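You operate a simulated robot arm through the tools that you are given. There is no shell and no other tool.

You run a simulated two-armed robot. Do the job below in one go: nothing can be reset, and whatever is moved stays where it is left.

## Task
Rock the seeded bag in the steel tray till it is mixed, stand it back and label it SEED.
Fine: turn the blue wheel to and fro and leave the tray level. Set down upright: clear bag.

The check looks at the end state, three seconds after you hand in, the way a careful person would. Anything else that was tipped, shoved, dropped, spilled or broken makes it a failure.

## Robot
Two 7-joint arms with fingered hands on one trunk that stands fixed in place. Base frame: the origin is at the foot of the trunk, x ahead of it, y to its left, z up; the work surface is at about z = 860. Units: mm, rad, N and s.
The left shoulder is at [19, 152, 1278], the right one opposite. With the tool pointing down near the work surface each hand reaches from about 100 to 760 mm from the base axis, measured 20 degrees to its own side. Payload 3.8 kg a hand.
The tool frame of a hand sits at the grasp point between the pads (the TCP): z along the fingers, y along the line on which they close. The tips reach 30 mm beyond it. The gripper opens to 104 mm; its body begins 35 mm behind the TCP. The gripper is a hand of 5 fingers: y runs from the thumb to the fingers, the wrist lies at [-15, -104, -178] in the tool frame, and closing takes about 1.5 s.
Orientation is that of the tool frame in the base frame, as [roll, pitch, yaw] about the fixed x, y, z axes, in that order (R = Rz(yaw) Ry(pitch) Rx(roll)). With the fingers straight down and the wrist toward the robot, the tool's x, y and z point along [0, 1, 0], [1, 0, 0] and [0, 0, -1] of the base frame.

## Interface
- The arms move only by the tool servo_tool. It takes "left_targets", "right_targets" or both (then of equal length, played together; a hand with none holds still); each is a list of rows, each an object (a shift or turn left out is 0, a gripper value left out holds the last) with "delta_pos": the shift along the tool's x, y, z in mm, a list of three; "rot": the turn, a rotation vector about the tool's x, y, z in rad, a list of three; "hand": the closure, from 0 (fully open) to 1 (shut). In form: [{"delta_pos": [x, y, z], "rot": [rx, ry, rz], "hand": hand}, ...]. A call has 1 to 20 rows; each row shifts and turns the commanded pose from where the row before left it, along the tool's axes as they then stand. Rows are played at 5 a second. More than 50 mm and 0.15 rad between two rows, or a gripper value outside its range, and nothing of the call is played. Where a pose cannot be reached the arm comes as near as it can. A force on the tool above 90 N (or 10 N above the force at the start of the call, whichever is more), or a blocked arm, ends the call early, and 0.2 s more pass. Each finger travels about 72 mm/s and halts on what it meets, pressing with about 23 N; the grip force reading is that of the motor and also rises with nothing between the fingers. The clock runs only during rows and for 0.2 s after the last one: add rows that do not move to give the fingers time. The reply holds the time, the measured pose of the TCP, the force on the tool along the base axes, the opening and the grip force, in the units named above and with some noise, with the torque about the TCP (base axes, N m) and any sound that the robot's microphone picked up, and new pictures: "pictures" is both (left out), scene, wrist or none (wrist: the cameras of the hands that moved).
- Cameras (640 x 400 px; columns grow to the right, rows downward): "scene" is now at [106, -10.2, 1442.9]; the picture's right is [-0.11, -0.99, 0.00], its down [-0.45, 0.05, -0.89] and it looks along [0.89, -0.10, -0.45] (base axes); focal length 214 px, centre (320, 200). "left" rides on the left gripper at [-80, -77, -141] in its tool frame; the picture's right is [-0.78, -0.30, 0.56], its down [0.53, -0.78, 0.33] and it looks along [0.33, 0.56, 0.76] (tool axes); focal length 247 px, centre (320, 200). "right" rides on the right gripper at [80, -78, -141] in its tool frame; the picture's right is [-0.78, 0.30, -0.56], its down [-0.54, -0.78, 0.33] and it looks along [-0.33, 0.56, 0.76] (tool axes); focal length 247 px, centre (320, 200). There is no depth. A picture from a camera that has moved, and an enlarged one, comes with that camera's place and axes in the base frame and with its lens.
- move_column(by): moves the trunk up (or, below 0, down) by that many mm; the arms and the scene camera ride with it, the base frame stays. It gives what a move gives, with no picture.
- hand_shape(shape, hand): the hand has 5 fingers and takes this shape, open, in about a second: jaw (thumb against the fingers, like two jaws); tri (thumb and two fingers); tip (a fingertip pinch); poke (one finger out to press); point (the index stretched); flat (the hand flat); cup (the hand cupped); fist (a fist). The gripper value then closes the fingers along that shape, each until it touches; the sizes above hold for jaw. It gives what a move gives, with no picture.
- aim_head(pan, tilt): turns the head with the scene camera to pan (to the left, within 1.396 rad either way) and tilt (down, from -0.506 to 1.204), counted from straight ahead of the robot (the tilt from the chest, where the trunk bows). It gives what a move gives, and a new picture of the scene camera.
- inspect(camera, box): a new picture of the part [left, top, right, bottom] of that camera's present view, enlarged. It takes no simulated time.
- finish_job(): hands the job in; it is judged then, once.

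Nothing tells you positions but the pictures and the camera data. Unless the task says otherwise, let go and move clear before handing in.

The tools are called after "Call:" by a JSON object that holds its "name" and its "arguments". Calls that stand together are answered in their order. servo_tool: Moves the arms, as the interface text tells. Its arguments: {"type":"object","properties":{"left_targets":{"type":"array"},"right_targets":{"type":"array"},"pictures":{"type":"string","enum":["both","scene","wrist","none"]}},"required":[]} The other tools are called the same way: move_column (by) moves the trunk up or down; hand_shape (shape, hand) gives the hand a shape; aim_head (pan, tilt) turns the head that bears the scene camera; inspect (camera, box) takes an enlarged picture of a part of a camera's view; finish_job () hands the job in.

At the start:

```text
clock: 0.0
left_position: [575.6, 17.7, 1373.5]
left_orientation: [-3.14, -0.001, 1.571]
left_wrist_force: [-0.1, 1.4, -0.5]
left_ft_torque: [-0.01, -0.01, -0.06]
left_gripper_width: 103.6
left_grasp_force: 0.1
left_shape: jaw
right_position: [417.6, -398.6, 1344.7]
right_orientation: [-3.14, -0.001, 1.572]
right_wrist_force: [-0.3, 0.5, 0.5]
right_ft_torque: [0.0, 0.01, 0.01]
right_gripper_width: 103.6
right_grasp_force: 0.0
right_shape: jaw
trunk travel left (down, up): [-350.0, 106.0]
head pan, tilt (commanded): [-0.113, 0.438]
```

scene: 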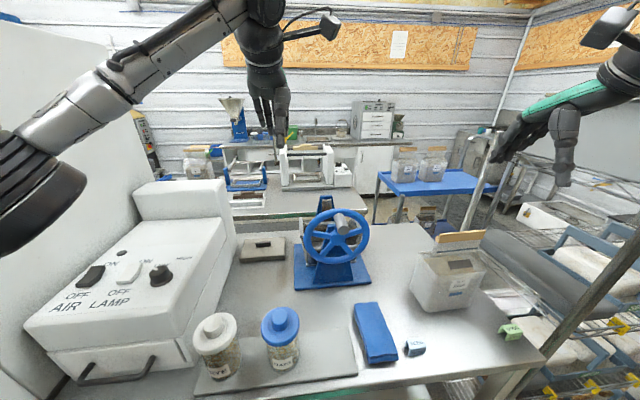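
right: 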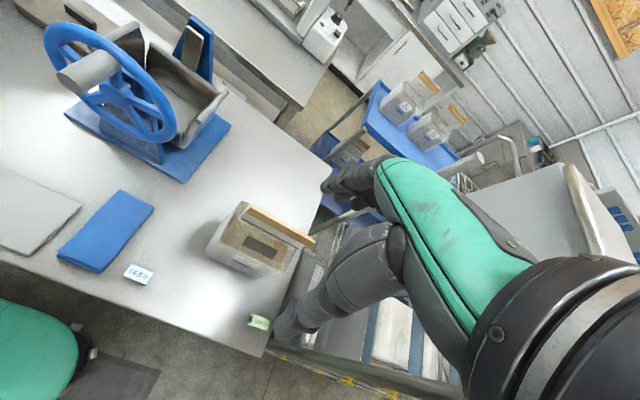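
left: 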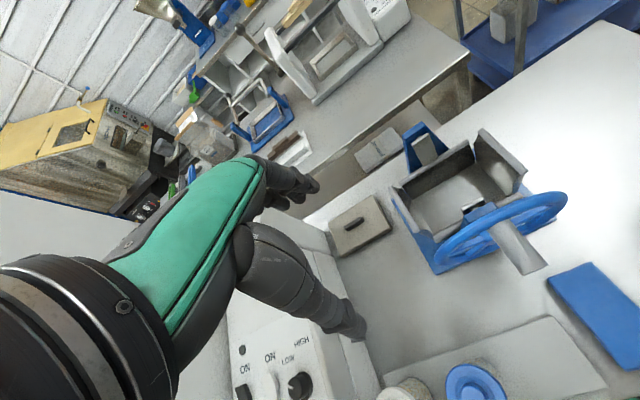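

The bench shows a blue-wheeled rocking tray in the middle, a clear bag (with a wooden clip) at the right, two jars, a blue pad and small labels. I'll look closer before moving anything.

Call:
{"name": "inspect", "arguments": {"camera": "scene", "box": [280, 190, 400, 300]}}

Call:
{"name": "inspect", "arguments": {"camera": "scene", "box": [380, 220, 540, 370]}}

Call:
{"name": "inspect", "arguments": {"camera": "right", "box": [30, 0, 330, 360]}}

Call:
{"name": "inspect", "arguments": {"camera": "left", "box": [310, 100, 640, 400]}}

Call:
{"name": "inspect", "arguments": {"camera": "scene", "box": [180, 290, 440, 400]}}

```text
3.64 times, centred on (340, 245) of scene
camera zoom: at [106.0, -10.2, 1442.9], right [-0.11, -0.99, 0.0], down [-0.45, 0.05, -0.89], along [0.89, -0.1, -0.45], focal length 780 px, centre (247, 36)
```

zoom: 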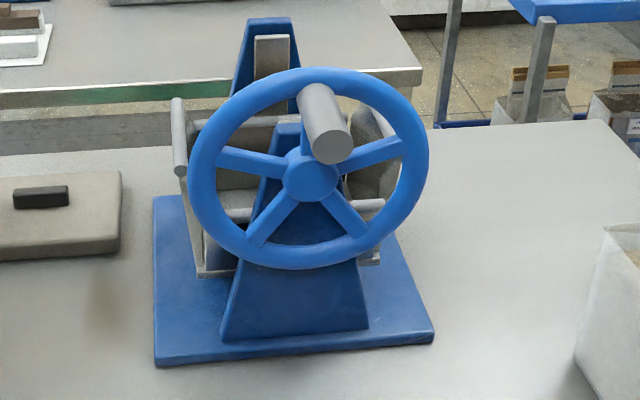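

```text
2.67 times, centred on (460, 295) of scene
camera zoom: at [106.0, -10.2, 1442.9], right [-0.11, -0.99, 0.0], down [-0.45, 0.05, -0.89], along [0.89, -0.1, -0.45], focal length 572 px, centre (-53, -53)
```

zoom: 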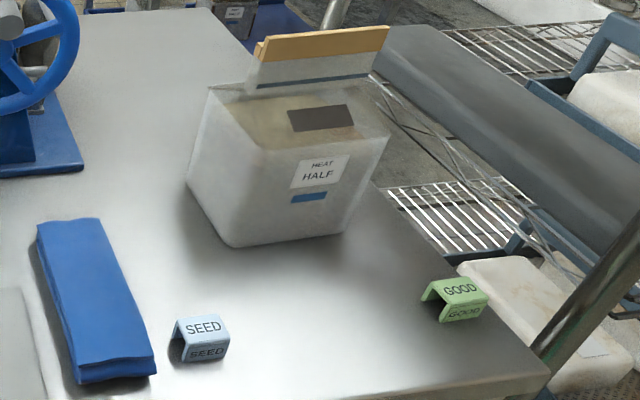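

```text
1.11 times, centred on (180, 180) of right
camera zoom: at [338.8, -319.9, 1486.6], right [0.3, -0.78, 0.56], down [-0.78, -0.54, -0.33], along [0.56, -0.33, -0.76], focal length 274 px, centre (476, 222)
```

zoom: 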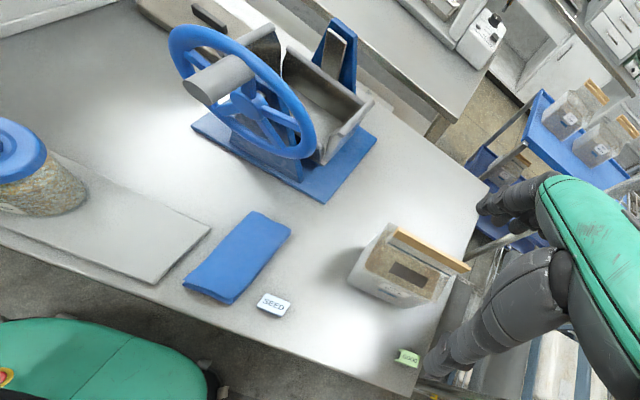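

```text
1.33 times, centred on (475, 250) of left
camera zoom: at [499.6, -62.1, 1514.4], right [-0.3, -0.78, -0.56], down [-0.78, 0.53, -0.33], along [0.56, 0.33, -0.76], focal length 329 px, centre (113, 133)
```

zoom: 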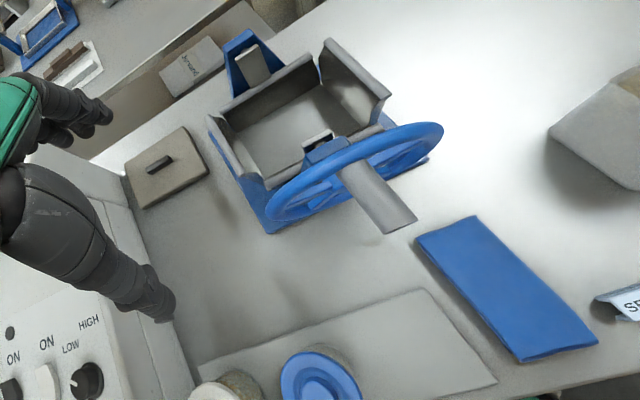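

```text
2.46 times, centred on (310, 345) of scene
camera zoom: at [106.0, -10.2, 1442.9], right [-0.11, -0.99, 0.0], down [-0.45, 0.05, -0.89], along [0.89, -0.1, -0.45], focal length 528 px, centre (345, -157)
```

zoom: 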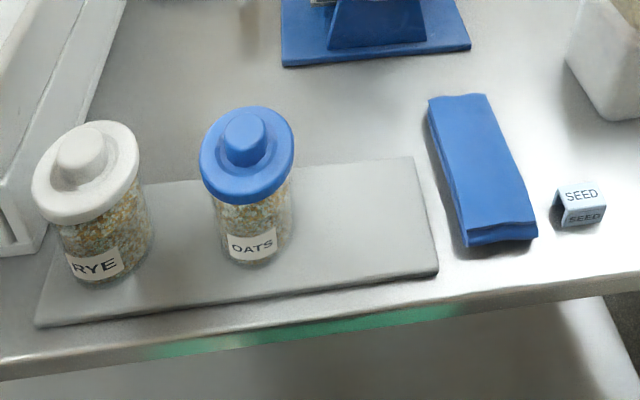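

I see the bag standing at about (530, -440), with its wooden bar at z≈1090. The wheel hub is at about (586, -118, 1077) and its handle is at 12 o'clock. I'll zoom in on the bag, the tag and the tray.

Call:
{"name": "inspect", "arguments": {"camera": "scene", "box": [405, 225, 495, 320]}}

Call:
{"name": "inspect", "arguments": {"camera": "scene", "box": [395, 325, 445, 365]}}

Call:
{"name": "inspect", "arguments": {"camera": "right", "box": [200, 190, 330, 280]}}

Call:
{"name": "inspect", "arguments": {"camera": "left", "box": [370, 110, 590, 290]}}

Call:
{"name": "inspect", "arguments": {"camera": "right", "box": [30, 0, 250, 190]}}

Call:
{"name": "inspect", "arguments": {"camera": "right", "box": [110, 250, 170, 295]}}

```text
4.21 times, centred on (450, 272) of scene
camera zoom: at [106.0, -10.2, 1442.9], right [-0.11, -0.99, 0.0], down [-0.45, 0.05, -0.89], along [0.89, -0.1, -0.45], focal length 903 px, centre (-227, -105)
```

zoom: 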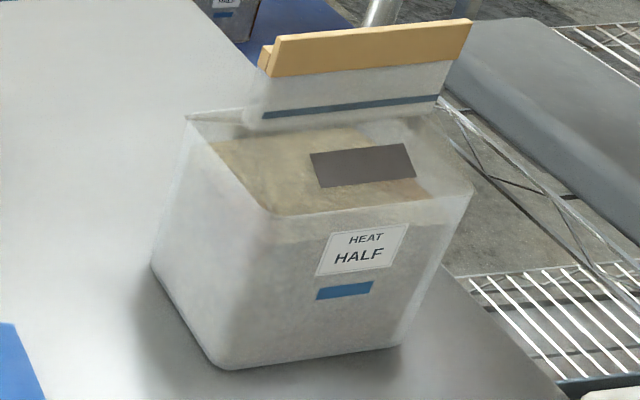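

```text
10.00 times, centred on (420, 345) of scene
camera zoom: at [106.0, -10.2, 1442.9], right [-0.11, -0.99, 0.0], down [-0.45, 0.05, -0.89], along [0.89, -0.1, -0.45], focal length 2145 px, centre (-680, -1250)
```

zoom: 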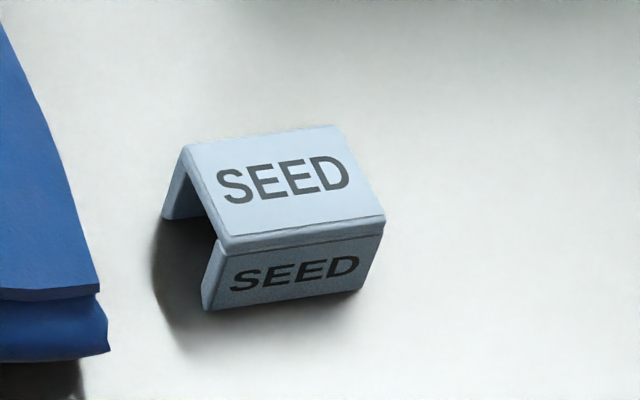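

```text
4.44 times, centred on (265, 235) of right
camera zoom: at [338.8, -319.9, 1486.6], right [0.3, -0.78, 0.56], down [-0.78, -0.54, -0.33], along [0.56, -0.33, -0.76], focal length 1098 px, centre (564, 44)
```

zoom: 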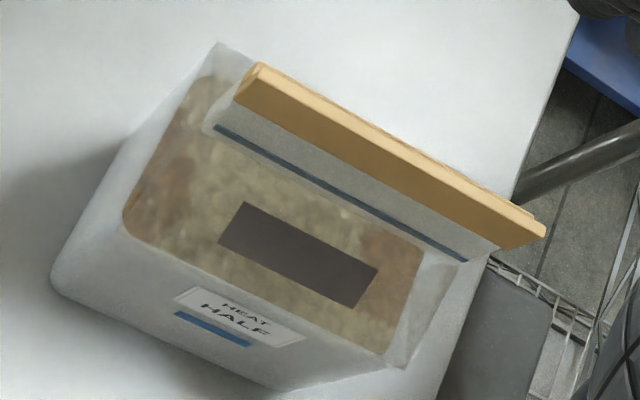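

```text
2.22 times, centred on (480, 200) of left
camera zoom: at [499.6, -62.1, 1514.4], right [-0.3, -0.78, -0.56], down [-0.78, 0.53, -0.33], along [0.56, 0.33, -0.76], focal length 549 px, centre (-36, 200)
```

zoom: 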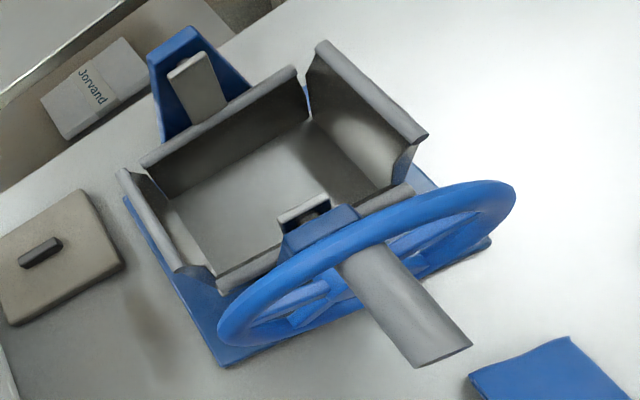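

```text
2.11 times, centred on (140, 95) of right
camera zoom: at [338.8, -319.9, 1486.6], right [0.3, -0.78, 0.56], down [-0.78, -0.54, -0.33], along [0.56, -0.33, -0.76], focal length 520 px, centre (699, 421)
```

zoom: 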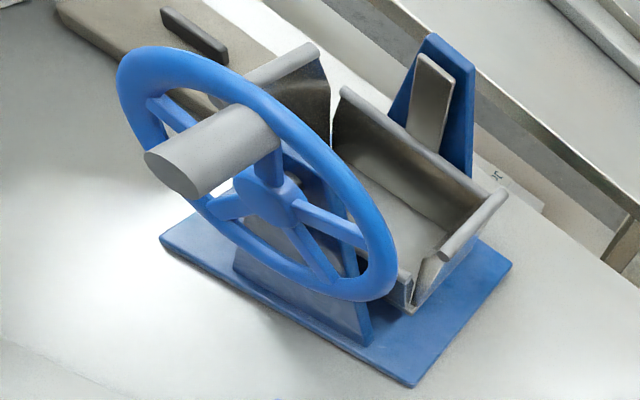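

```text
8.89 times, centred on (140, 272) of right
camera zoom: at [338.8, -319.9, 1486.6], right [0.3, -0.78, 0.56], down [-0.78, -0.54, -0.33], along [0.56, -0.33, -0.76], focal length 2195 px, centre (1920, -444)
```

zoom: 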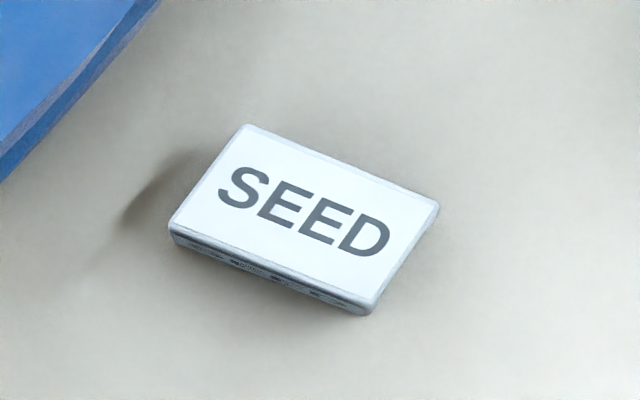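

The SEED tag is an inverted U about 40 × 23 × 30 mm at (388, -281), and it should saddle onto the bag's wooden bar. First I'll raise the trunk for reach, then move the left hand clear of the tray.

Call:
{"name": "move_column", "arguments": {"by": 90}}

Call:
{"name": "servo_tool", "arguments": {"left_targets": [{"delta_pos": [20, -15, 0]}, {"delta_pos": [25, -15, 0]}, {"delta_pos": [25, -15, 0]}, {"delta_pos": [25, -15, 0]}, {"delta_pos": [25, -15, 0]}, {"delta_pos": [20, -15, 0]}], "pictures": "both"}}

```text
clock: 1.2
left_position: [576.2, 16.9, 1463.0]
left_orientation: [-3.14, 0.001, 1.572]
left_wrist_force: [1.2, -0.4, -1.0]
left_ft_torque: [-0.04, 0.01, 0.02]
left_gripper_width: 103.6
left_grasp_force: 0.0
left_shape: jaw
right_position: [417.1, -399.0, 1435.2]
right_orientation: [-3.14, 0.001, 1.57]
right_wrist_force: [0.3, 0.2, -0.6]
right_ft_torque: [-0.02, 0.0, 0.01]
right_gripper_width: 103.7
right_grasp_force: 0.0
right_shape: jaw
trunk travel left (down, up): [-440.0, 16.0]
head pan, tilt (commanded): [-0.113, 0.438]
```

```text
clock: 2.6
left_position: [485.7, 158.3, 1462.7]
left_orientation: [-3.14, 0.002, 1.569]
left_wrist_force: [-0.6, 1.0, 0.3]
left_ft_torque: [0.02, -0.01, 0.01]
left_gripper_width: 103.4
left_grasp_force: 0.0
left_shape: jaw
right_position: [416.4, -397.6, 1435.9]
right_orientation: [3.141, 0.002, 1.571]
right_wrist_force: [0.5, -0.3, 0.1]
right_ft_torque: [0.0, 0.04, -0.02]
right_gripper_width: 103.8
right_grasp_force: 0.0
right_shape: jaw
trunk travel left (down, up): [-440.0, 16.0]
head pan, tilt (commanded): [-0.113, 0.438]
camera scene: at [91.4, -8.9, 1537.5], right [-0.11, -0.99, 0.0], down [-0.42, 0.05, -0.91], along [0.9, -0.1, -0.43], focal length 214 px, centre (320, 200)
camera left: at [408.4, 78.9, 1604.4], right [-0.3, -0.78, -0.56], down [-0.78, 0.53, -0.33], along [0.56, 0.33, -0.76], focal length 247 px, centre (320, 200)
```

scene: 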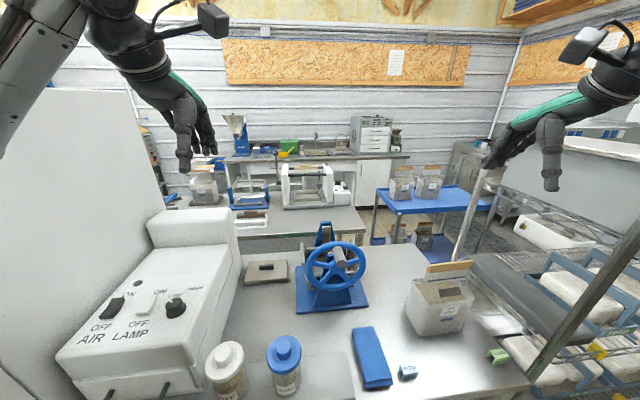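
left: 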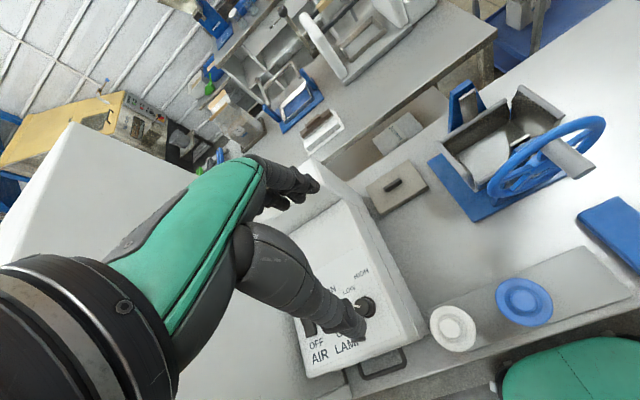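

The left hand is clear of the tray. Now I'm bringing the right hand over the bag's bar, staying about 100 mm above it.

Call:
{"name": "servo_tool", "arguments": {"right_targets": [{"delta_pos": [-7, 20, 25]}, {"delta_pos": [-7, 20, 35]}, {"delta_pos": [-7, 20, 35]}, {"delta_pos": [-7, 20, 35]}, {"delta_pos": [-7, 20, 35]}, {"delta_pos": [-7, 19, 35]}, {"delta_pos": [0, 0, 25]}], "pictures": "both"}}

Call:
{"name": "inspect", "arguments": {"camera": "right", "box": [160, 60, 480, 360]}}

Call:
{"name": "inspect", "arguments": {"camera": "scene", "box": [390, 200, 520, 350]}}

```text
clock: 4.2
left_position: [487.3, 156.6, 1462.9]
left_orientation: [3.141, 0.0, 1.572]
left_wrist_force: [0.2, 0.4, -0.1]
left_ft_torque: [-0.02, -0.02, -0.01]
left_gripper_width: 103.9
left_grasp_force: 0.1
left_shape: jaw
right_position: [535.4, -441.7, 1210.4]
right_orientation: [3.141, 0.0, 1.571]
right_wrist_force: [-1.0, 0.0, 0.3]
right_ft_torque: [-0.02, -0.01, 0.0]
right_gripper_width: 103.6
right_grasp_force: 0.0
right_shape: jaw
trunk travel left (down, up): [-440.0, 16.0]
head pan, tilt (commanded): [-0.113, 0.438]
camera scene: at [92.1, -10.4, 1537.5], right [-0.11, -0.99, 0.0], down [-0.42, 0.05, -0.9], along [0.9, -0.1, -0.43], focal length 214 px, centre (320, 200)
camera right: at [457.5, -361.6, 1351.7], right [0.3, -0.78, 0.56], down [-0.78, -0.54, -0.33], along [0.56, -0.33, -0.76], focal length 247 px, centre (320, 200)
```

scene: 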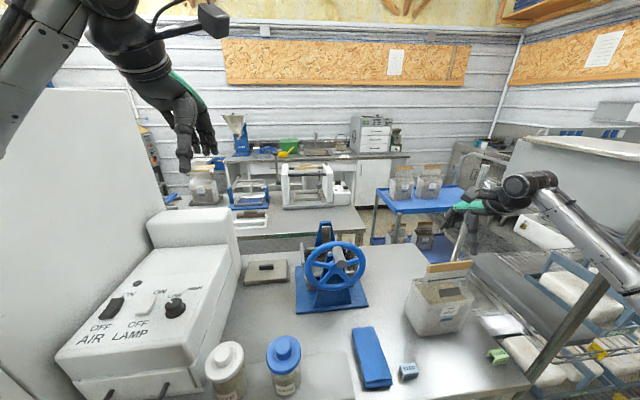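
right: 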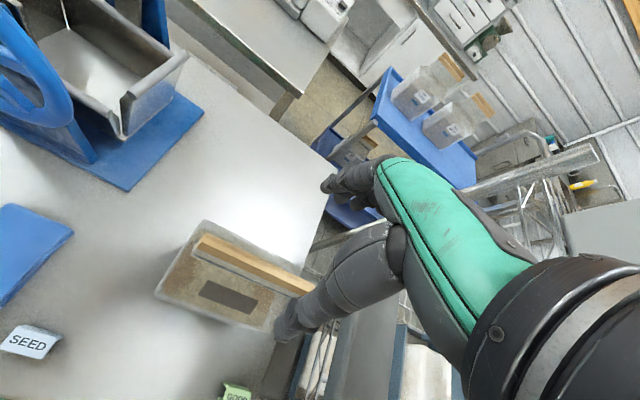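

```text
1.33 times, centred on (320, 210) of right
camera zoom: at [457.5, -361.6, 1351.7], right [0.3, -0.78, 0.56], down [-0.78, -0.54, -0.33], along [0.56, -0.33, -0.76], focal length 329 px, centre (320, 187)
```

zoom: 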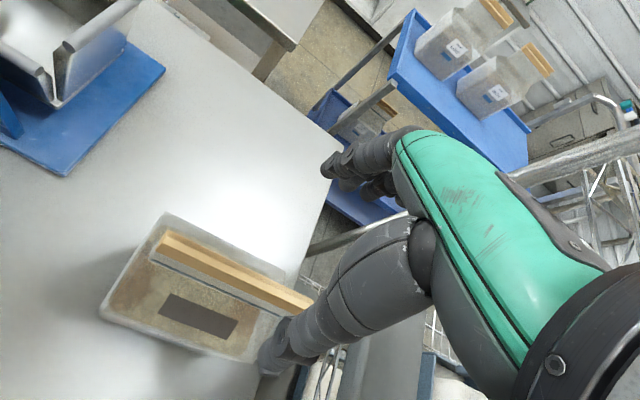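

```text
2.67 times, centred on (455, 275) of scene
camera zoom: at [92.1, -10.4, 1537.5], right [-0.11, -0.99, 0.0], down [-0.42, 0.05, -0.9], along [0.9, -0.1, -0.43], focal length 572 px, centre (-40, 0)
```

zoom: 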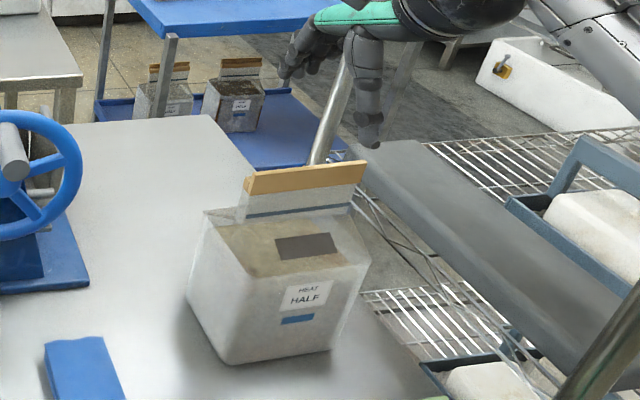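

The bar runs from about (530, -370) to (537, -508), which is a yaw of +3°, with its top at z≈1103. I'll turn the hand to match and come down with the tips just above the bar top.

Call:
{"name": "servo_tool", "arguments": {"right_targets": [{"delta_pos": [1, -1, 20], "rot": [0, 0, -0.028]}, {"delta_pos": [0, 0, 25], "rot": [0, 0, -0.028]}, {"delta_pos": [0, 0, 25]}], "pictures": "both"}}

Call:
{"name": "inspect", "arguments": {"camera": "right", "box": [180, 140, 400, 320]}}

Call:
{"name": "inspect", "arguments": {"camera": "scene", "box": [400, 200, 500, 300]}}

```text
clock: 5.0
left_position: [487.0, 156.0, 1462.5]
left_orientation: [-3.141, 0.0, 1.571]
left_wrist_force: [-0.6, 0.6, 0.4]
left_ft_torque: [-0.01, 0.05, -0.01]
left_gripper_width: 103.5
left_grasp_force: 0.1
left_shape: jaw
right_position: [534.1, -440.6, 1140.2]
right_orientation: [-3.141, 0.0, 1.625]
right_wrist_force: [-0.8, -0.8, 0.1]
right_ft_torque: [-0.01, 0.01, 0.02]
right_gripper_width: 104.0
right_grasp_force: 0.1
right_shape: jaw
trunk travel left (down, up): [-440.0, 16.0]
head pan, tilt (commanded): [-0.113, 0.438]
camera scene: at [92.2, -10.3, 1537.5], right [-0.11, -0.99, 0.0], down [-0.42, 0.05, -0.9], along [0.9, -0.1, -0.43], focal length 214 px, centre (320, 200)
camera right: at [451.5, -365.5, 1281.5], right [0.34, -0.76, 0.56], down [-0.75, -0.58, -0.33], along [0.57, -0.3, -0.76], focal length 247 px, centre (320, 200)
```

scene: 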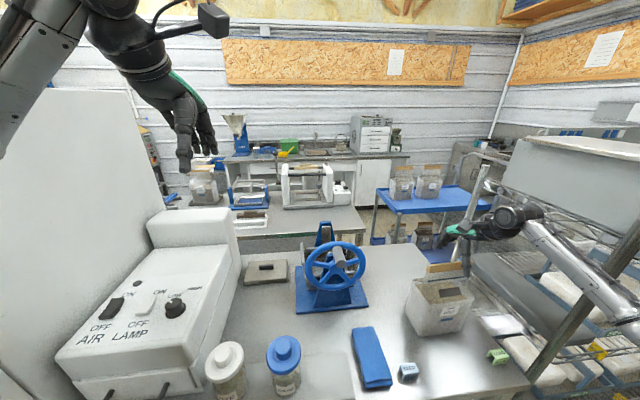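
right: 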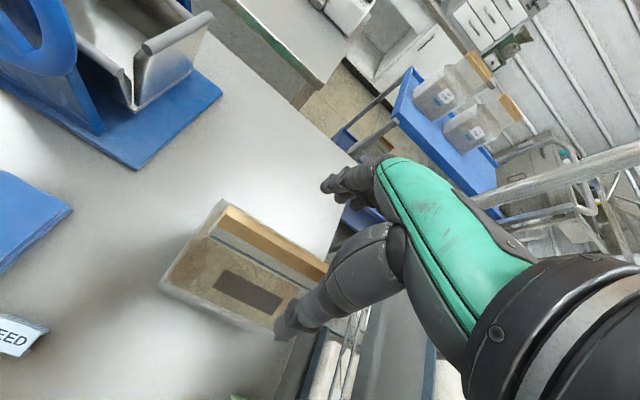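

```text
2.22 times, centred on (290, 230) of right
camera zoom: at [451.5, -365.5, 1281.5], right [0.34, -0.76, 0.56], down [-0.75, -0.58, -0.33], along [0.57, -0.3, -0.76], focal length 549 px, centre (387, 133)
```

zoom: 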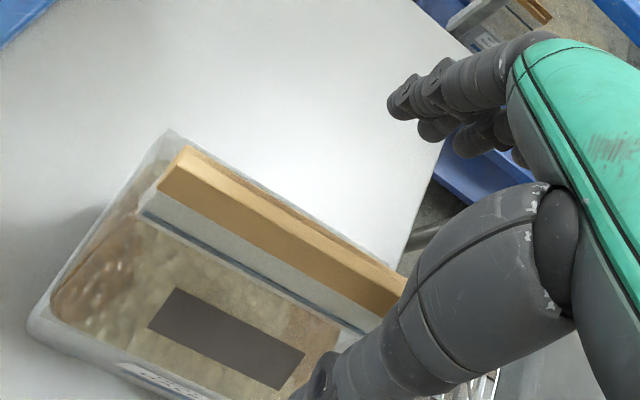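

```text
4.00 times, centred on (450, 250) of scene
camera zoom: at [92.2, -10.3, 1537.5], right [-0.11, -0.99, 0.0], down [-0.42, 0.05, -0.9], along [0.9, -0.1, -0.43], focal length 858 px, centre (-200, 0)
```

zoom: 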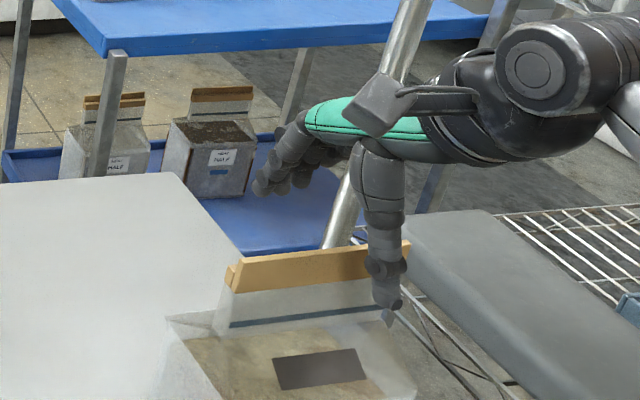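

The fingers and thumb straddle the bar, and bar and TCP agree to within a couple of mm in x. I'm descending to the grasp height.

Call:
{"name": "servo_tool", "arguments": {"right_targets": [{"delta_pos": [0, 1, 20]}, {"delta_pos": [0, 0, 20]}, {"delta_pos": [0, 0, 8]}, {"delta_pos": [0, 0, 0]}], "pictures": "both"}}

Call:
{"name": "inspect", "arguments": {"camera": "right", "box": [200, 140, 420, 320]}}

Call:
{"name": "inspect", "arguments": {"camera": "scene", "box": [410, 220, 500, 300]}}

```text
clock: 6.0
left_position: [486.8, 157.0, 1462.9]
left_orientation: [-3.141, 0.001, 1.572]
left_wrist_force: [-0.5, -0.4, -0.2]
left_ft_torque: [-0.01, 0.0, 0.02]
left_gripper_width: 103.9
left_grasp_force: 0.0
left_shape: jaw
right_position: [534.4, -440.1, 1092.5]
right_orientation: [3.141, 0.0, 1.626]
right_wrist_force: [0.1, -0.5, 0.0]
right_ft_torque: [0.04, 0.0, 0.01]
right_gripper_width: 103.8
right_grasp_force: 0.0
right_shape: jaw
trunk travel left (down, up): [-440.0, 16.0]
head pan, tilt (commanded): [-0.113, 0.438]
camera scene: at [92.2, -10.0, 1537.5], right [-0.11, -0.99, 0.0], down [-0.42, 0.05, -0.9], along [0.9, -0.1, -0.43], focal length 214 px, centre (320, 200)
camera right: at [452.8, -364.8, 1233.3], right [0.34, -0.76, 0.56], down [-0.75, -0.58, -0.33], along [0.57, -0.3, -0.76], focal length 247 px, centre (320, 200)
```

scene: 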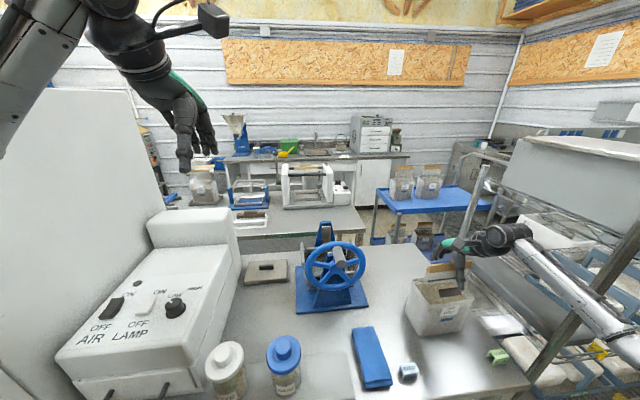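
right: 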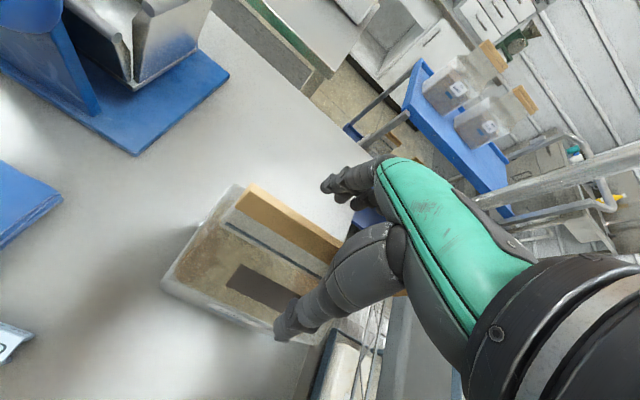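

```text
2.22 times, centred on (310, 230) of right
camera zoom: at [452.8, -364.8, 1233.3], right [0.34, -0.76, 0.56], down [-0.75, -0.58, -0.33], along [0.57, -0.3, -0.76], focal length 549 px, centre (342, 133)
```

zoom: 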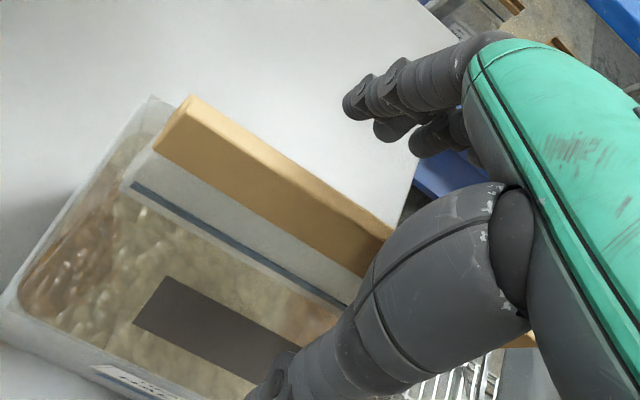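

```text
5.00 times, centred on (455, 260) of scene
camera zoom: at [92.2, -10.0, 1537.5], right [-0.11, -0.99, 0.0], down [-0.42, 0.05, -0.9], along [0.9, -0.1, -0.43], focal length 1072 px, centre (-355, -100)
```

zoom: 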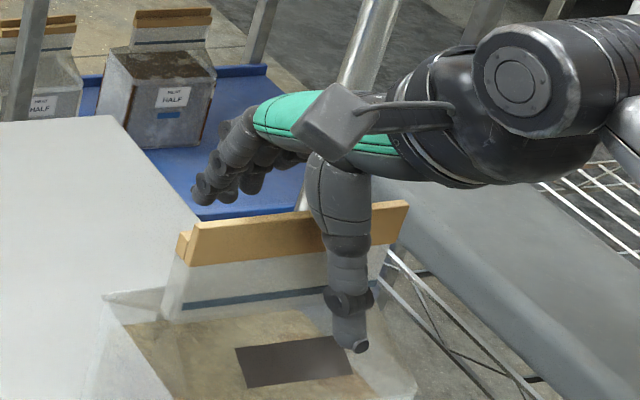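

The hand is straddling the bar at grasp height. I'll close partway first to check that it's centred before gripping.

Call:
{"name": "servo_tool", "arguments": {"right_targets": [{"hand": 0.3}, {"hand": 0.5}, {"hand": 0.6}, {"hand": 0.6}, {"hand": 0.6}], "pictures": "wrist"}}

Call:
{"name": "inspect", "arguments": {"camera": "right", "box": [200, 140, 420, 320]}}

Call:
{"name": "inspect", "arguments": {"camera": "scene", "box": [410, 220, 500, 300]}}

```text
clock: 7.2
left_position: [486.5, 156.0, 1462.6]
left_orientation: [-3.138, 0.0, 1.572]
left_wrist_force: [0.3, 1.3, 0.2]
left_ft_torque: [0.01, -0.03, -0.01]
left_gripper_width: 103.5
left_grasp_force: 0.0
left_shape: jaw
right_position: [535.2, -440.1, 1090.3]
right_orientation: [3.141, 0.0, 1.627]
right_wrist_force: [-0.4, 0.6, -0.1]
right_ft_torque: [-0.01, 0.01, -0.03]
right_gripper_width: 42.0
right_grasp_force: 0.1
right_shape: jaw
trunk travel left (down, up): [-440.0, 16.0]
head pan, tilt (commanded): [-0.113, 0.438]
camera right: at [452.8, -364.9, 1233.6], right [0.34, -0.76, 0.56], down [-0.75, -0.58, -0.33], along [0.57, -0.3, -0.76], focal length 247 px, centre (320, 200)
```

right: 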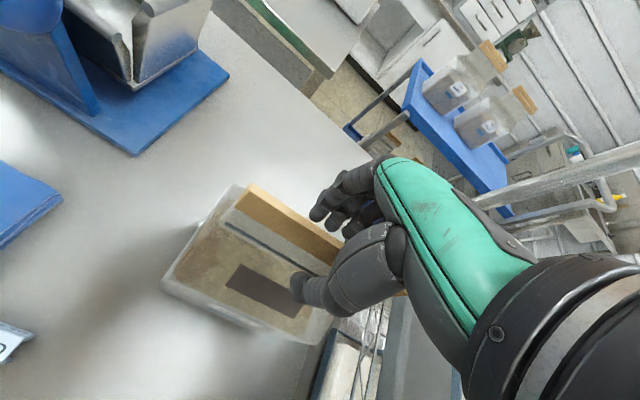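

```text
2.22 times, centred on (310, 230) of right
camera zoom: at [452.8, -364.9, 1233.6], right [0.34, -0.76, 0.56], down [-0.75, -0.58, -0.33], along [0.57, -0.3, -0.76], focal length 549 px, centre (342, 133)
```

zoom: 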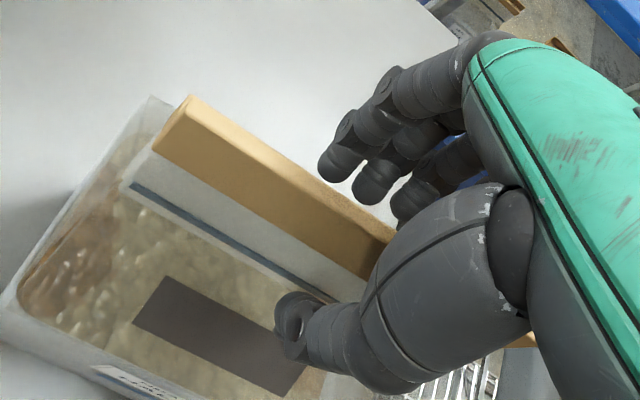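

```text
5.00 times, centred on (455, 260) of scene
camera zoom: at [92.2, -10.1, 1537.5], right [-0.11, -0.99, 0.0], down [-0.42, 0.05, -0.9], along [0.9, -0.1, -0.43], focal length 1072 px, centre (-355, -100)
```

zoom: 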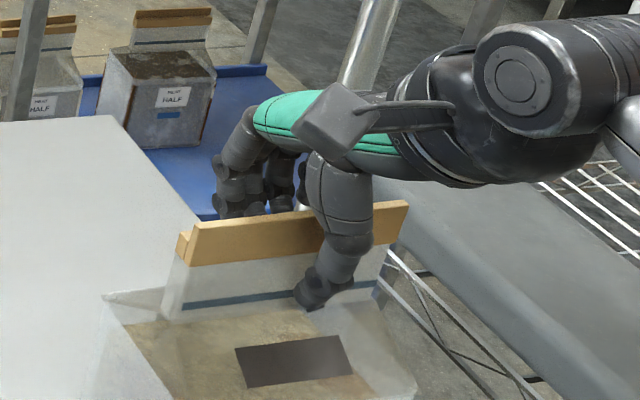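

It's well centred: thumb in front, fingers behind the bar. I'm closing fully now.

Call:
{"name": "servo_tool", "arguments": {"right_targets": [{"hand": 0.75}, {"hand": 0.85}, {"hand": 1.0}, {"hand": 1.0}, {"hand": 1.0}, {"hand": 1.0}], "pictures": "wrist"}}

Call:
{"name": "inspect", "arguments": {"camera": "right", "box": [200, 140, 420, 320]}}

Call:
{"name": "inspect", "arguments": {"camera": "scene", "box": [390, 220, 510, 345]}}

```text
clock: 8.7
left_position: [486.5, 154.8, 1462.9]
left_orientation: [-3.14, 0.0, 1.57]
left_wrist_force: [-0.5, 0.4, -0.9]
left_ft_torque: [0.0, 0.01, -0.01]
left_gripper_width: 103.5
left_grasp_force: 0.1
left_shape: jaw
right_position: [536.4, -440.2, 1092.0]
right_orientation: [-3.14, 0.001, 1.626]
right_wrist_force: [-0.7, 0.2, -0.2]
right_ft_torque: [0.01, 0.08, 0.13]
right_gripper_width: 6.8
right_grasp_force: 23.1
right_shape: jaw
trunk travel left (down, up): [-440.0, 16.0]
head pan, tilt (commanded): [-0.113, 0.438]
camera right: at [452.8, -365.1, 1233.4], right [0.34, -0.76, 0.56], down [-0.75, -0.58, -0.33], along [0.57, -0.3, -0.76], focal length 247 px, centre (320, 200)
```

right: 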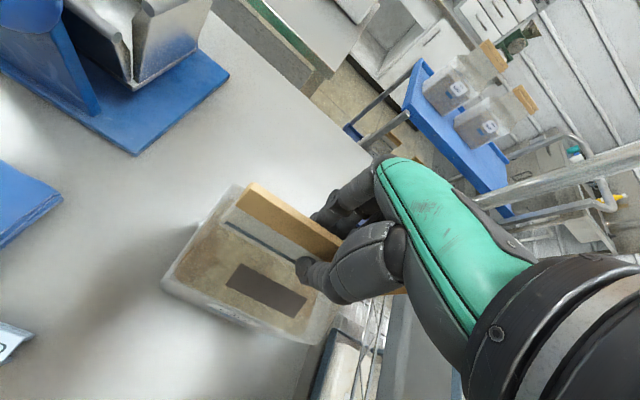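

```text
2.22 times, centred on (310, 230) of right
camera zoom: at [452.8, -365.1, 1233.4], right [0.34, -0.76, 0.56], down [-0.75, -0.58, -0.33], along [0.57, -0.3, -0.76], focal length 549 px, centre (342, 133)
```

zoom: 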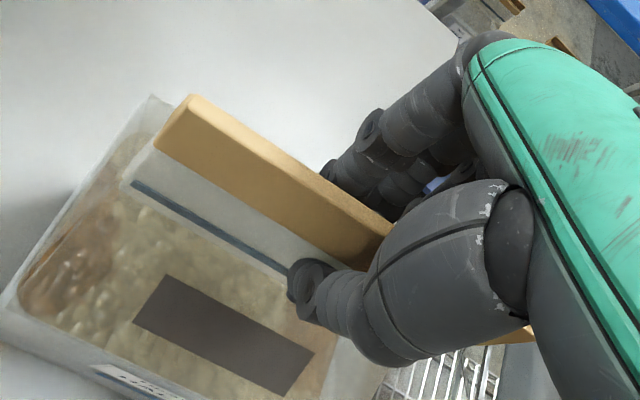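

```text
3.20 times, centred on (450, 282) of scene
camera zoom: at [92.2, -10.3, 1537.5], right [-0.11, -0.99, 0.0], down [-0.42, 0.05, -0.9], along [0.9, -0.1, -0.43], focal length 686 px, centre (-96, -64)
```

zoom: 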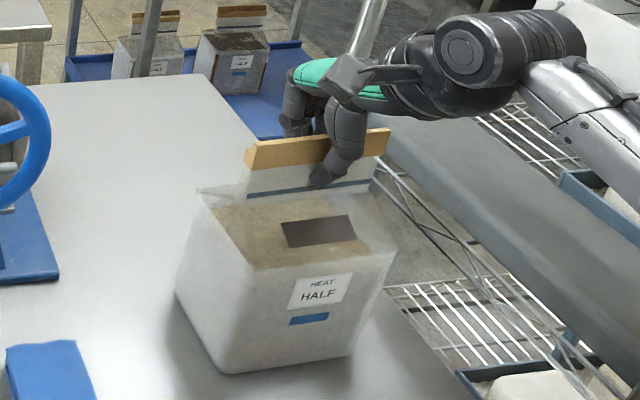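

It's gripped on the seal just under the bar with 23 N. I'll lift a little and check that it holds and hangs straight.

Call:
{"name": "servo_tool", "arguments": {"right_targets": [{"delta_pos": [0, 0, -5]}, {"delta_pos": [0, 0, -8]}, {"delta_pos": [0, 0, -12]}, {"delta_pos": [0, 0, -15]}, {"delta_pos": [0, 0, 0]}], "pictures": "both"}}

Call:
{"name": "inspect", "arguments": {"camera": "scene", "box": [390, 200, 510, 345]}}

```text
clock: 9.8
left_position: [487.5, 154.7, 1463.1]
left_orientation: [-3.14, -0.001, 1.571]
left_wrist_force: [0.6, 0.2, -0.2]
left_ft_torque: [-0.02, 0.0, 0.0]
left_gripper_width: 103.9
left_grasp_force: 0.2
left_shape: jaw
right_position: [537.3, -441.5, 1130.4]
right_orientation: [-3.136, -0.001, 1.628]
right_wrist_force: [-0.5, -0.1, -12.5]
right_ft_torque: [-0.02, -0.07, -0.04]
right_gripper_width: 6.4
right_grasp_force: 23.1
right_shape: jaw
trunk travel left (down, up): [-440.0, 16.0]
head pan, tilt (commanded): [-0.113, 0.438]
camera scene: at [94.3, -11.8, 1537.3], right [-0.11, -0.99, 0.0], down [-0.42, 0.05, -0.9], along [0.9, -0.1, -0.43], focal length 214 px, centre (320, 200)
camera right: at [454.9, -366.4, 1272.2], right [0.34, -0.76, 0.55], down [-0.75, -0.58, -0.33], along [0.57, -0.3, -0.76], focal length 247 px, centre (320, 200)
```

scene: 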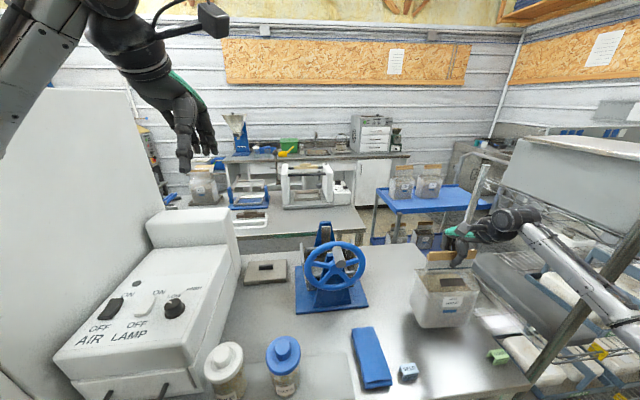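
right: 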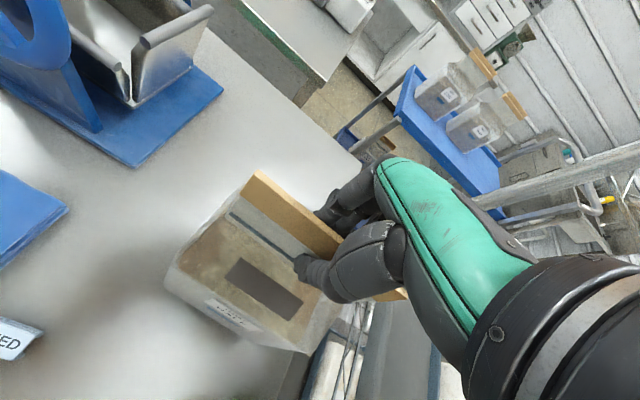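

```text
2.76 times, centred on (450, 272) of scene
camera zoom: at [94.3, -11.8, 1537.3], right [-0.11, -0.99, 0.0], down [-0.42, 0.05, -0.9], along [0.9, -0.1, -0.43], focal length 592 px, centre (-39, 0)
```

zoom: 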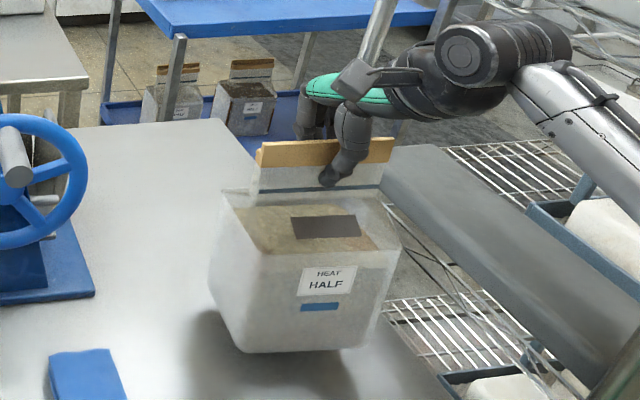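

It's lifted, weighs about 1.3 kg and hangs upright. I'm raising it to clear the tray and posts, and squaring the yaw.

Call:
{"name": "servo_tool", "arguments": {"right_targets": [{"delta_pos": [0, 0, -15], "rot": [0, 0, 0.0]}, {"delta_pos": [0, 0, -20], "rot": [0, 0, 0.008]}, {"delta_pos": [0, 0, -20], "rot": [0, 0, 0.008]}, {"delta_pos": [0, 0, -20], "rot": [0, 0, 0.008]}, {"delta_pos": [0, 0, -20], "rot": [0, 0, 0.008]}, {"delta_pos": [0, 0, -20], "rot": [0, 0, 0.008]}, {"delta_pos": [0, 0, -20], "rot": [0, 0, 0.008]}, {"delta_pos": [0, 0, -20], "rot": [0, 0, 0.007]}, {"delta_pos": [0, 0, -20]}, {"delta_pos": [0, 0, -15]}, {"delta_pos": [0, 0, -10]}, {"delta_pos": [0, 0, 0]}], "pictures": "both"}}

Call:
{"name": "inspect", "arguments": {"camera": "scene", "box": [390, 100, 530, 300]}}

Call:
{"name": "inspect", "arguments": {"camera": "right", "box": [0, 0, 360, 340]}}

Call:
{"name": "inspect", "arguments": {"camera": "left", "box": [420, 60, 620, 240]}}

```text
clock: 12.4
left_position: [487.6, 154.5, 1462.3]
left_orientation: [-3.14, -0.002, 1.569]
left_wrist_force: [-0.1, 0.6, 0.5]
left_ft_torque: [0.01, 0.01, -0.03]
left_gripper_width: 103.8
left_grasp_force: 0.1
left_shape: jaw
right_position: [536.9, -441.4, 1330.9]
right_orientation: [-3.139, -0.001, 1.573]
right_wrist_force: [-0.2, 0.7, -13.1]
right_ft_torque: [0.0, -0.05, -0.02]
right_gripper_width: 5.9
right_grasp_force: 23.1
right_shape: jaw
trunk travel left (down, up): [-440.0, 16.0]
head pan, tilt (commanded): [-0.113, 0.438]
camera scene: at [94.0, -11.7, 1537.3], right [-0.11, -0.99, 0.0], down [-0.42, 0.05, -0.9], along [0.9, -0.1, -0.43], focal length 214 px, centre (320, 200)
camera right: at [459.3, -362.1, 1472.6], right [0.3, -0.78, 0.56], down [-0.78, -0.54, -0.33], along [0.55, -0.33, -0.76], focal length 247 px, centre (320, 200)
```

scene: 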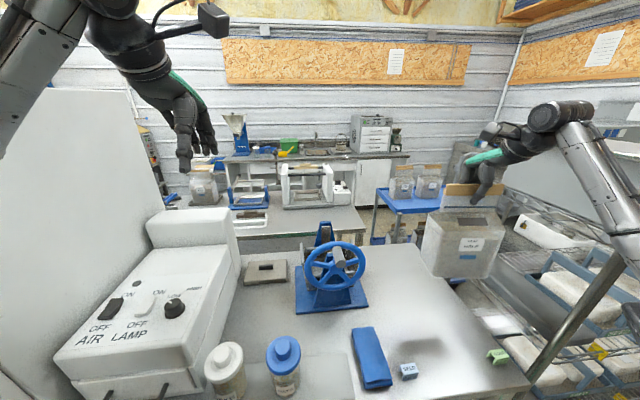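
right: 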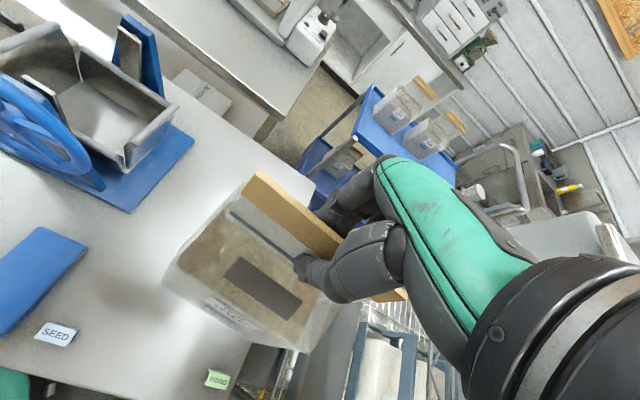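

```text
2.00 times, centred on (460, 200) of scene
camera zoom: at [94.0, -11.7, 1537.3], right [-0.11, -0.99, 0.0], down [-0.42, 0.05, -0.9], along [0.9, -0.1, -0.43], focal length 429 px, centre (40, 200)
```

zoom: 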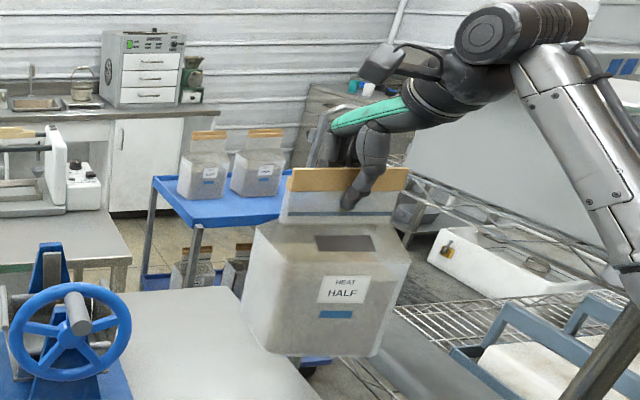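

```text
1.18 times, centred on (180, 170) of right
camera zoom: at [459.3, -362.1, 1472.6], right [0.3, -0.78, 0.56], down [-0.78, -0.54, -0.33], along [0.55, -0.33, -0.76], focal length 291 px, centre (485, 235)
```

zoom: 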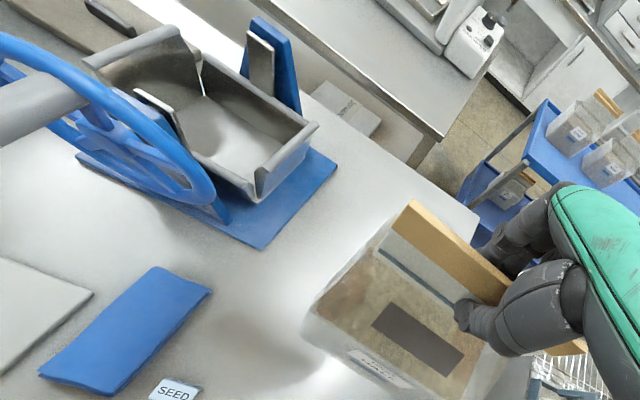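

```text
2.22 times, centred on (520, 150) of left
camera zoom: at [411.4, 75.7, 1603.9], right [-0.3, -0.78, -0.56], down [-0.78, 0.53, -0.33], along [0.55, 0.34, -0.76], focal length 549 px, centre (-124, 311)
```

zoom: 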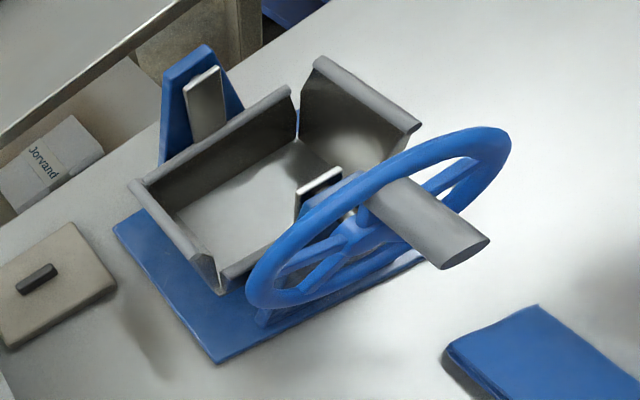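

The bag is up and hangs upright, but it looks as though it yawed slightly in the grip. I'll measure that before going to the tray.

Call:
{"name": "inspect", "arguments": {"camera": "right", "box": [150, 150, 420, 360]}}

Call:
{"name": "inspect", "arguments": {"camera": "scene", "box": [415, 170, 515, 285]}}

```text
1.90 times, centred on (285, 255) of right
camera zoom: at [459.3, -362.1, 1472.6], right [0.3, -0.78, 0.56], down [-0.78, -0.54, -0.33], along [0.55, -0.33, -0.76], focal length 470 px, centre (387, 95)
```

zoom: 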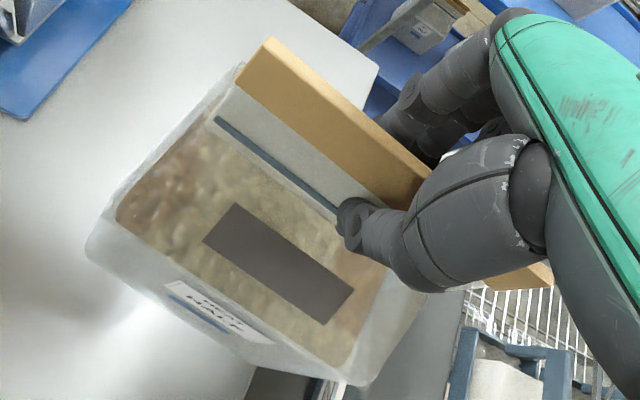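

```text
3.48 times, centred on (465, 228) of scene
camera zoom: at [94.0, -11.7, 1537.3], right [-0.11, -0.99, 0.0], down [-0.42, 0.05, -0.9], along [0.9, -0.1, -0.43], focal length 746 px, centre (-184, 104)
```

zoom: 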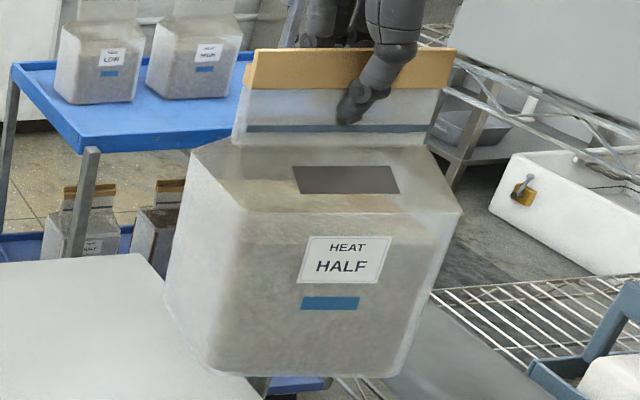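

From both views the bag is yawed about -6.5° to the hand and dips about 3° to its left. I'll carry it forward at height, clear of the wheel, then correct the yaw and roll and re-measure.

Call:
{"name": "servo_tool", "arguments": {"right_targets": [{"delta_pos": [0, 5, -10]}, {"delta_pos": [0, 12, -10]}, {"delta_pos": [0, 18, 0]}, {"delta_pos": [0, 20, 0]}, {"delta_pos": [0, 20, 0]}, {"delta_pos": [0, 20, 0]}, {"delta_pos": [0, 20, 0]}, {"delta_pos": [0, 20, 0]}, {"delta_pos": [0, 16, 0]}, {"delta_pos": [0, 10, 0]}, {"delta_pos": [0, 8, 0]}, {"rot": [0, 0, -0.04]}, {"rot": [0, 0, -0.04]}, {"rot": [0, 0.02, -0.035]}, {"rot": [0, 0.02, 0]}, {}], "pictures": "both"}}

Call:
{"name": "inspect", "arguments": {"camera": "scene", "box": [390, 130, 500, 270]}}

Call:
{"name": "inspect", "arguments": {"camera": "right", "box": [150, 150, 420, 360]}}

```text
clock: 15.8
left_position: [488.5, 155.2, 1461.5]
left_orientation: [-3.14, -0.002, 1.571]
left_wrist_force: [0.3, 0.0, 0.1]
left_ft_torque: [-0.02, 0.01, -0.01]
left_gripper_width: 103.7
left_grasp_force: 0.0
left_shape: jaw
right_position: [664.7, -434.9, 1346.4]
right_orientation: [-3.139, -0.04, 1.685]
right_wrist_force: [1.0, -0.7, -12.3]
right_ft_torque: [-0.13, -0.06, 0.01]
right_gripper_width: 6.3
right_grasp_force: 23.1
right_shape: jaw
right hand out of reach, approached as far as the arm can: row 9, 10, 11, 12, 14
trunk travel left (down, up): [-440.0, 16.0]
head pan, tilt (commanded): [-0.113, 0.438]
camera scene: at [94.8, -11.6, 1537.3], right [-0.11, -0.99, 0.0], down [-0.42, 0.05, -0.9], along [0.9, -0.1, -0.43], focal length 214 px, centre (320, 200)
camera right: at [578.6, -370.8, 1490.3], right [0.39, -0.76, 0.52], down [-0.71, -0.61, -0.35], along [0.58, -0.24, -0.78], focal length 247 px, centre (320, 200)
```

scene: 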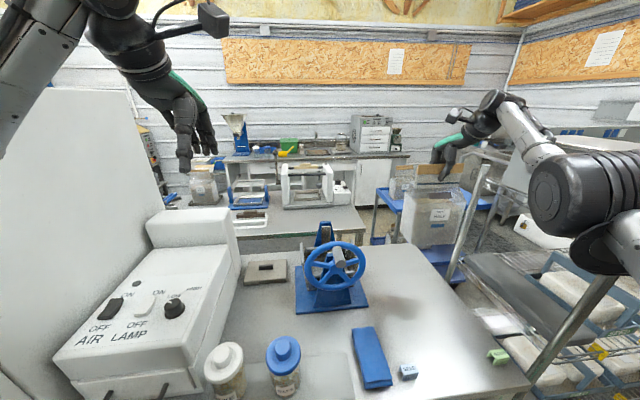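
right: 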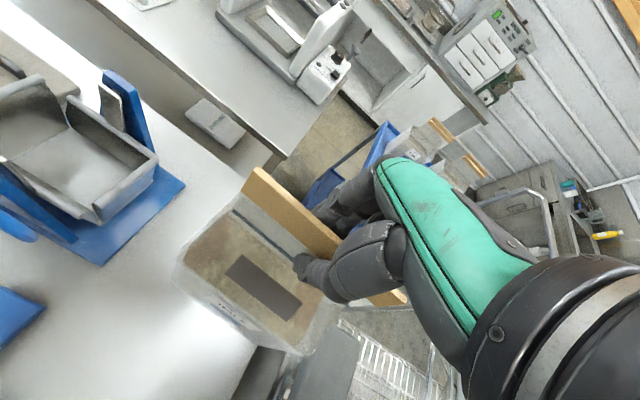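

```text
2.86 times, centred on (445, 200) of scene
camera zoom: at [94.8, -11.6, 1537.3], right [-0.11, -0.99, 0.0], down [-0.42, 0.05, -0.9], along [0.9, -0.1, -0.43], focal length 613 px, centre (-37, 200)
```

zoom: 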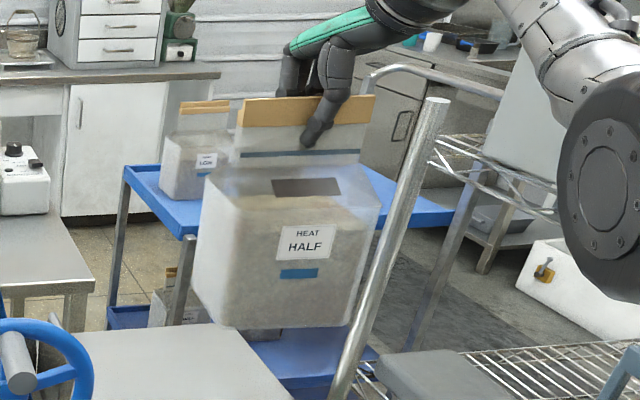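

```text
1.90 times, centred on (285, 255) of right
camera zoom: at [578.6, -370.8, 1490.3], right [0.39, -0.76, 0.52], down [-0.71, -0.61, -0.35], along [0.58, -0.24, -0.78], focal length 470 px, centre (387, 95)
```

zoom: 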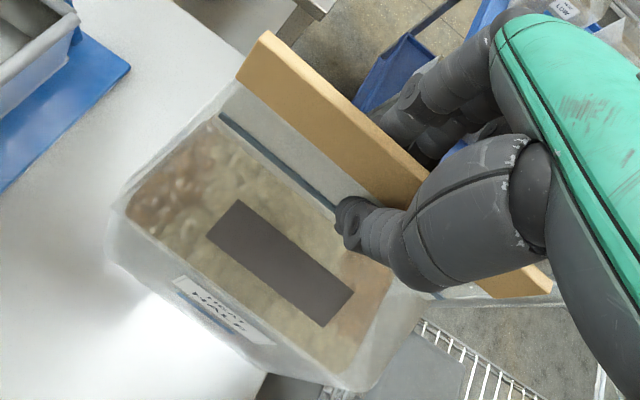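

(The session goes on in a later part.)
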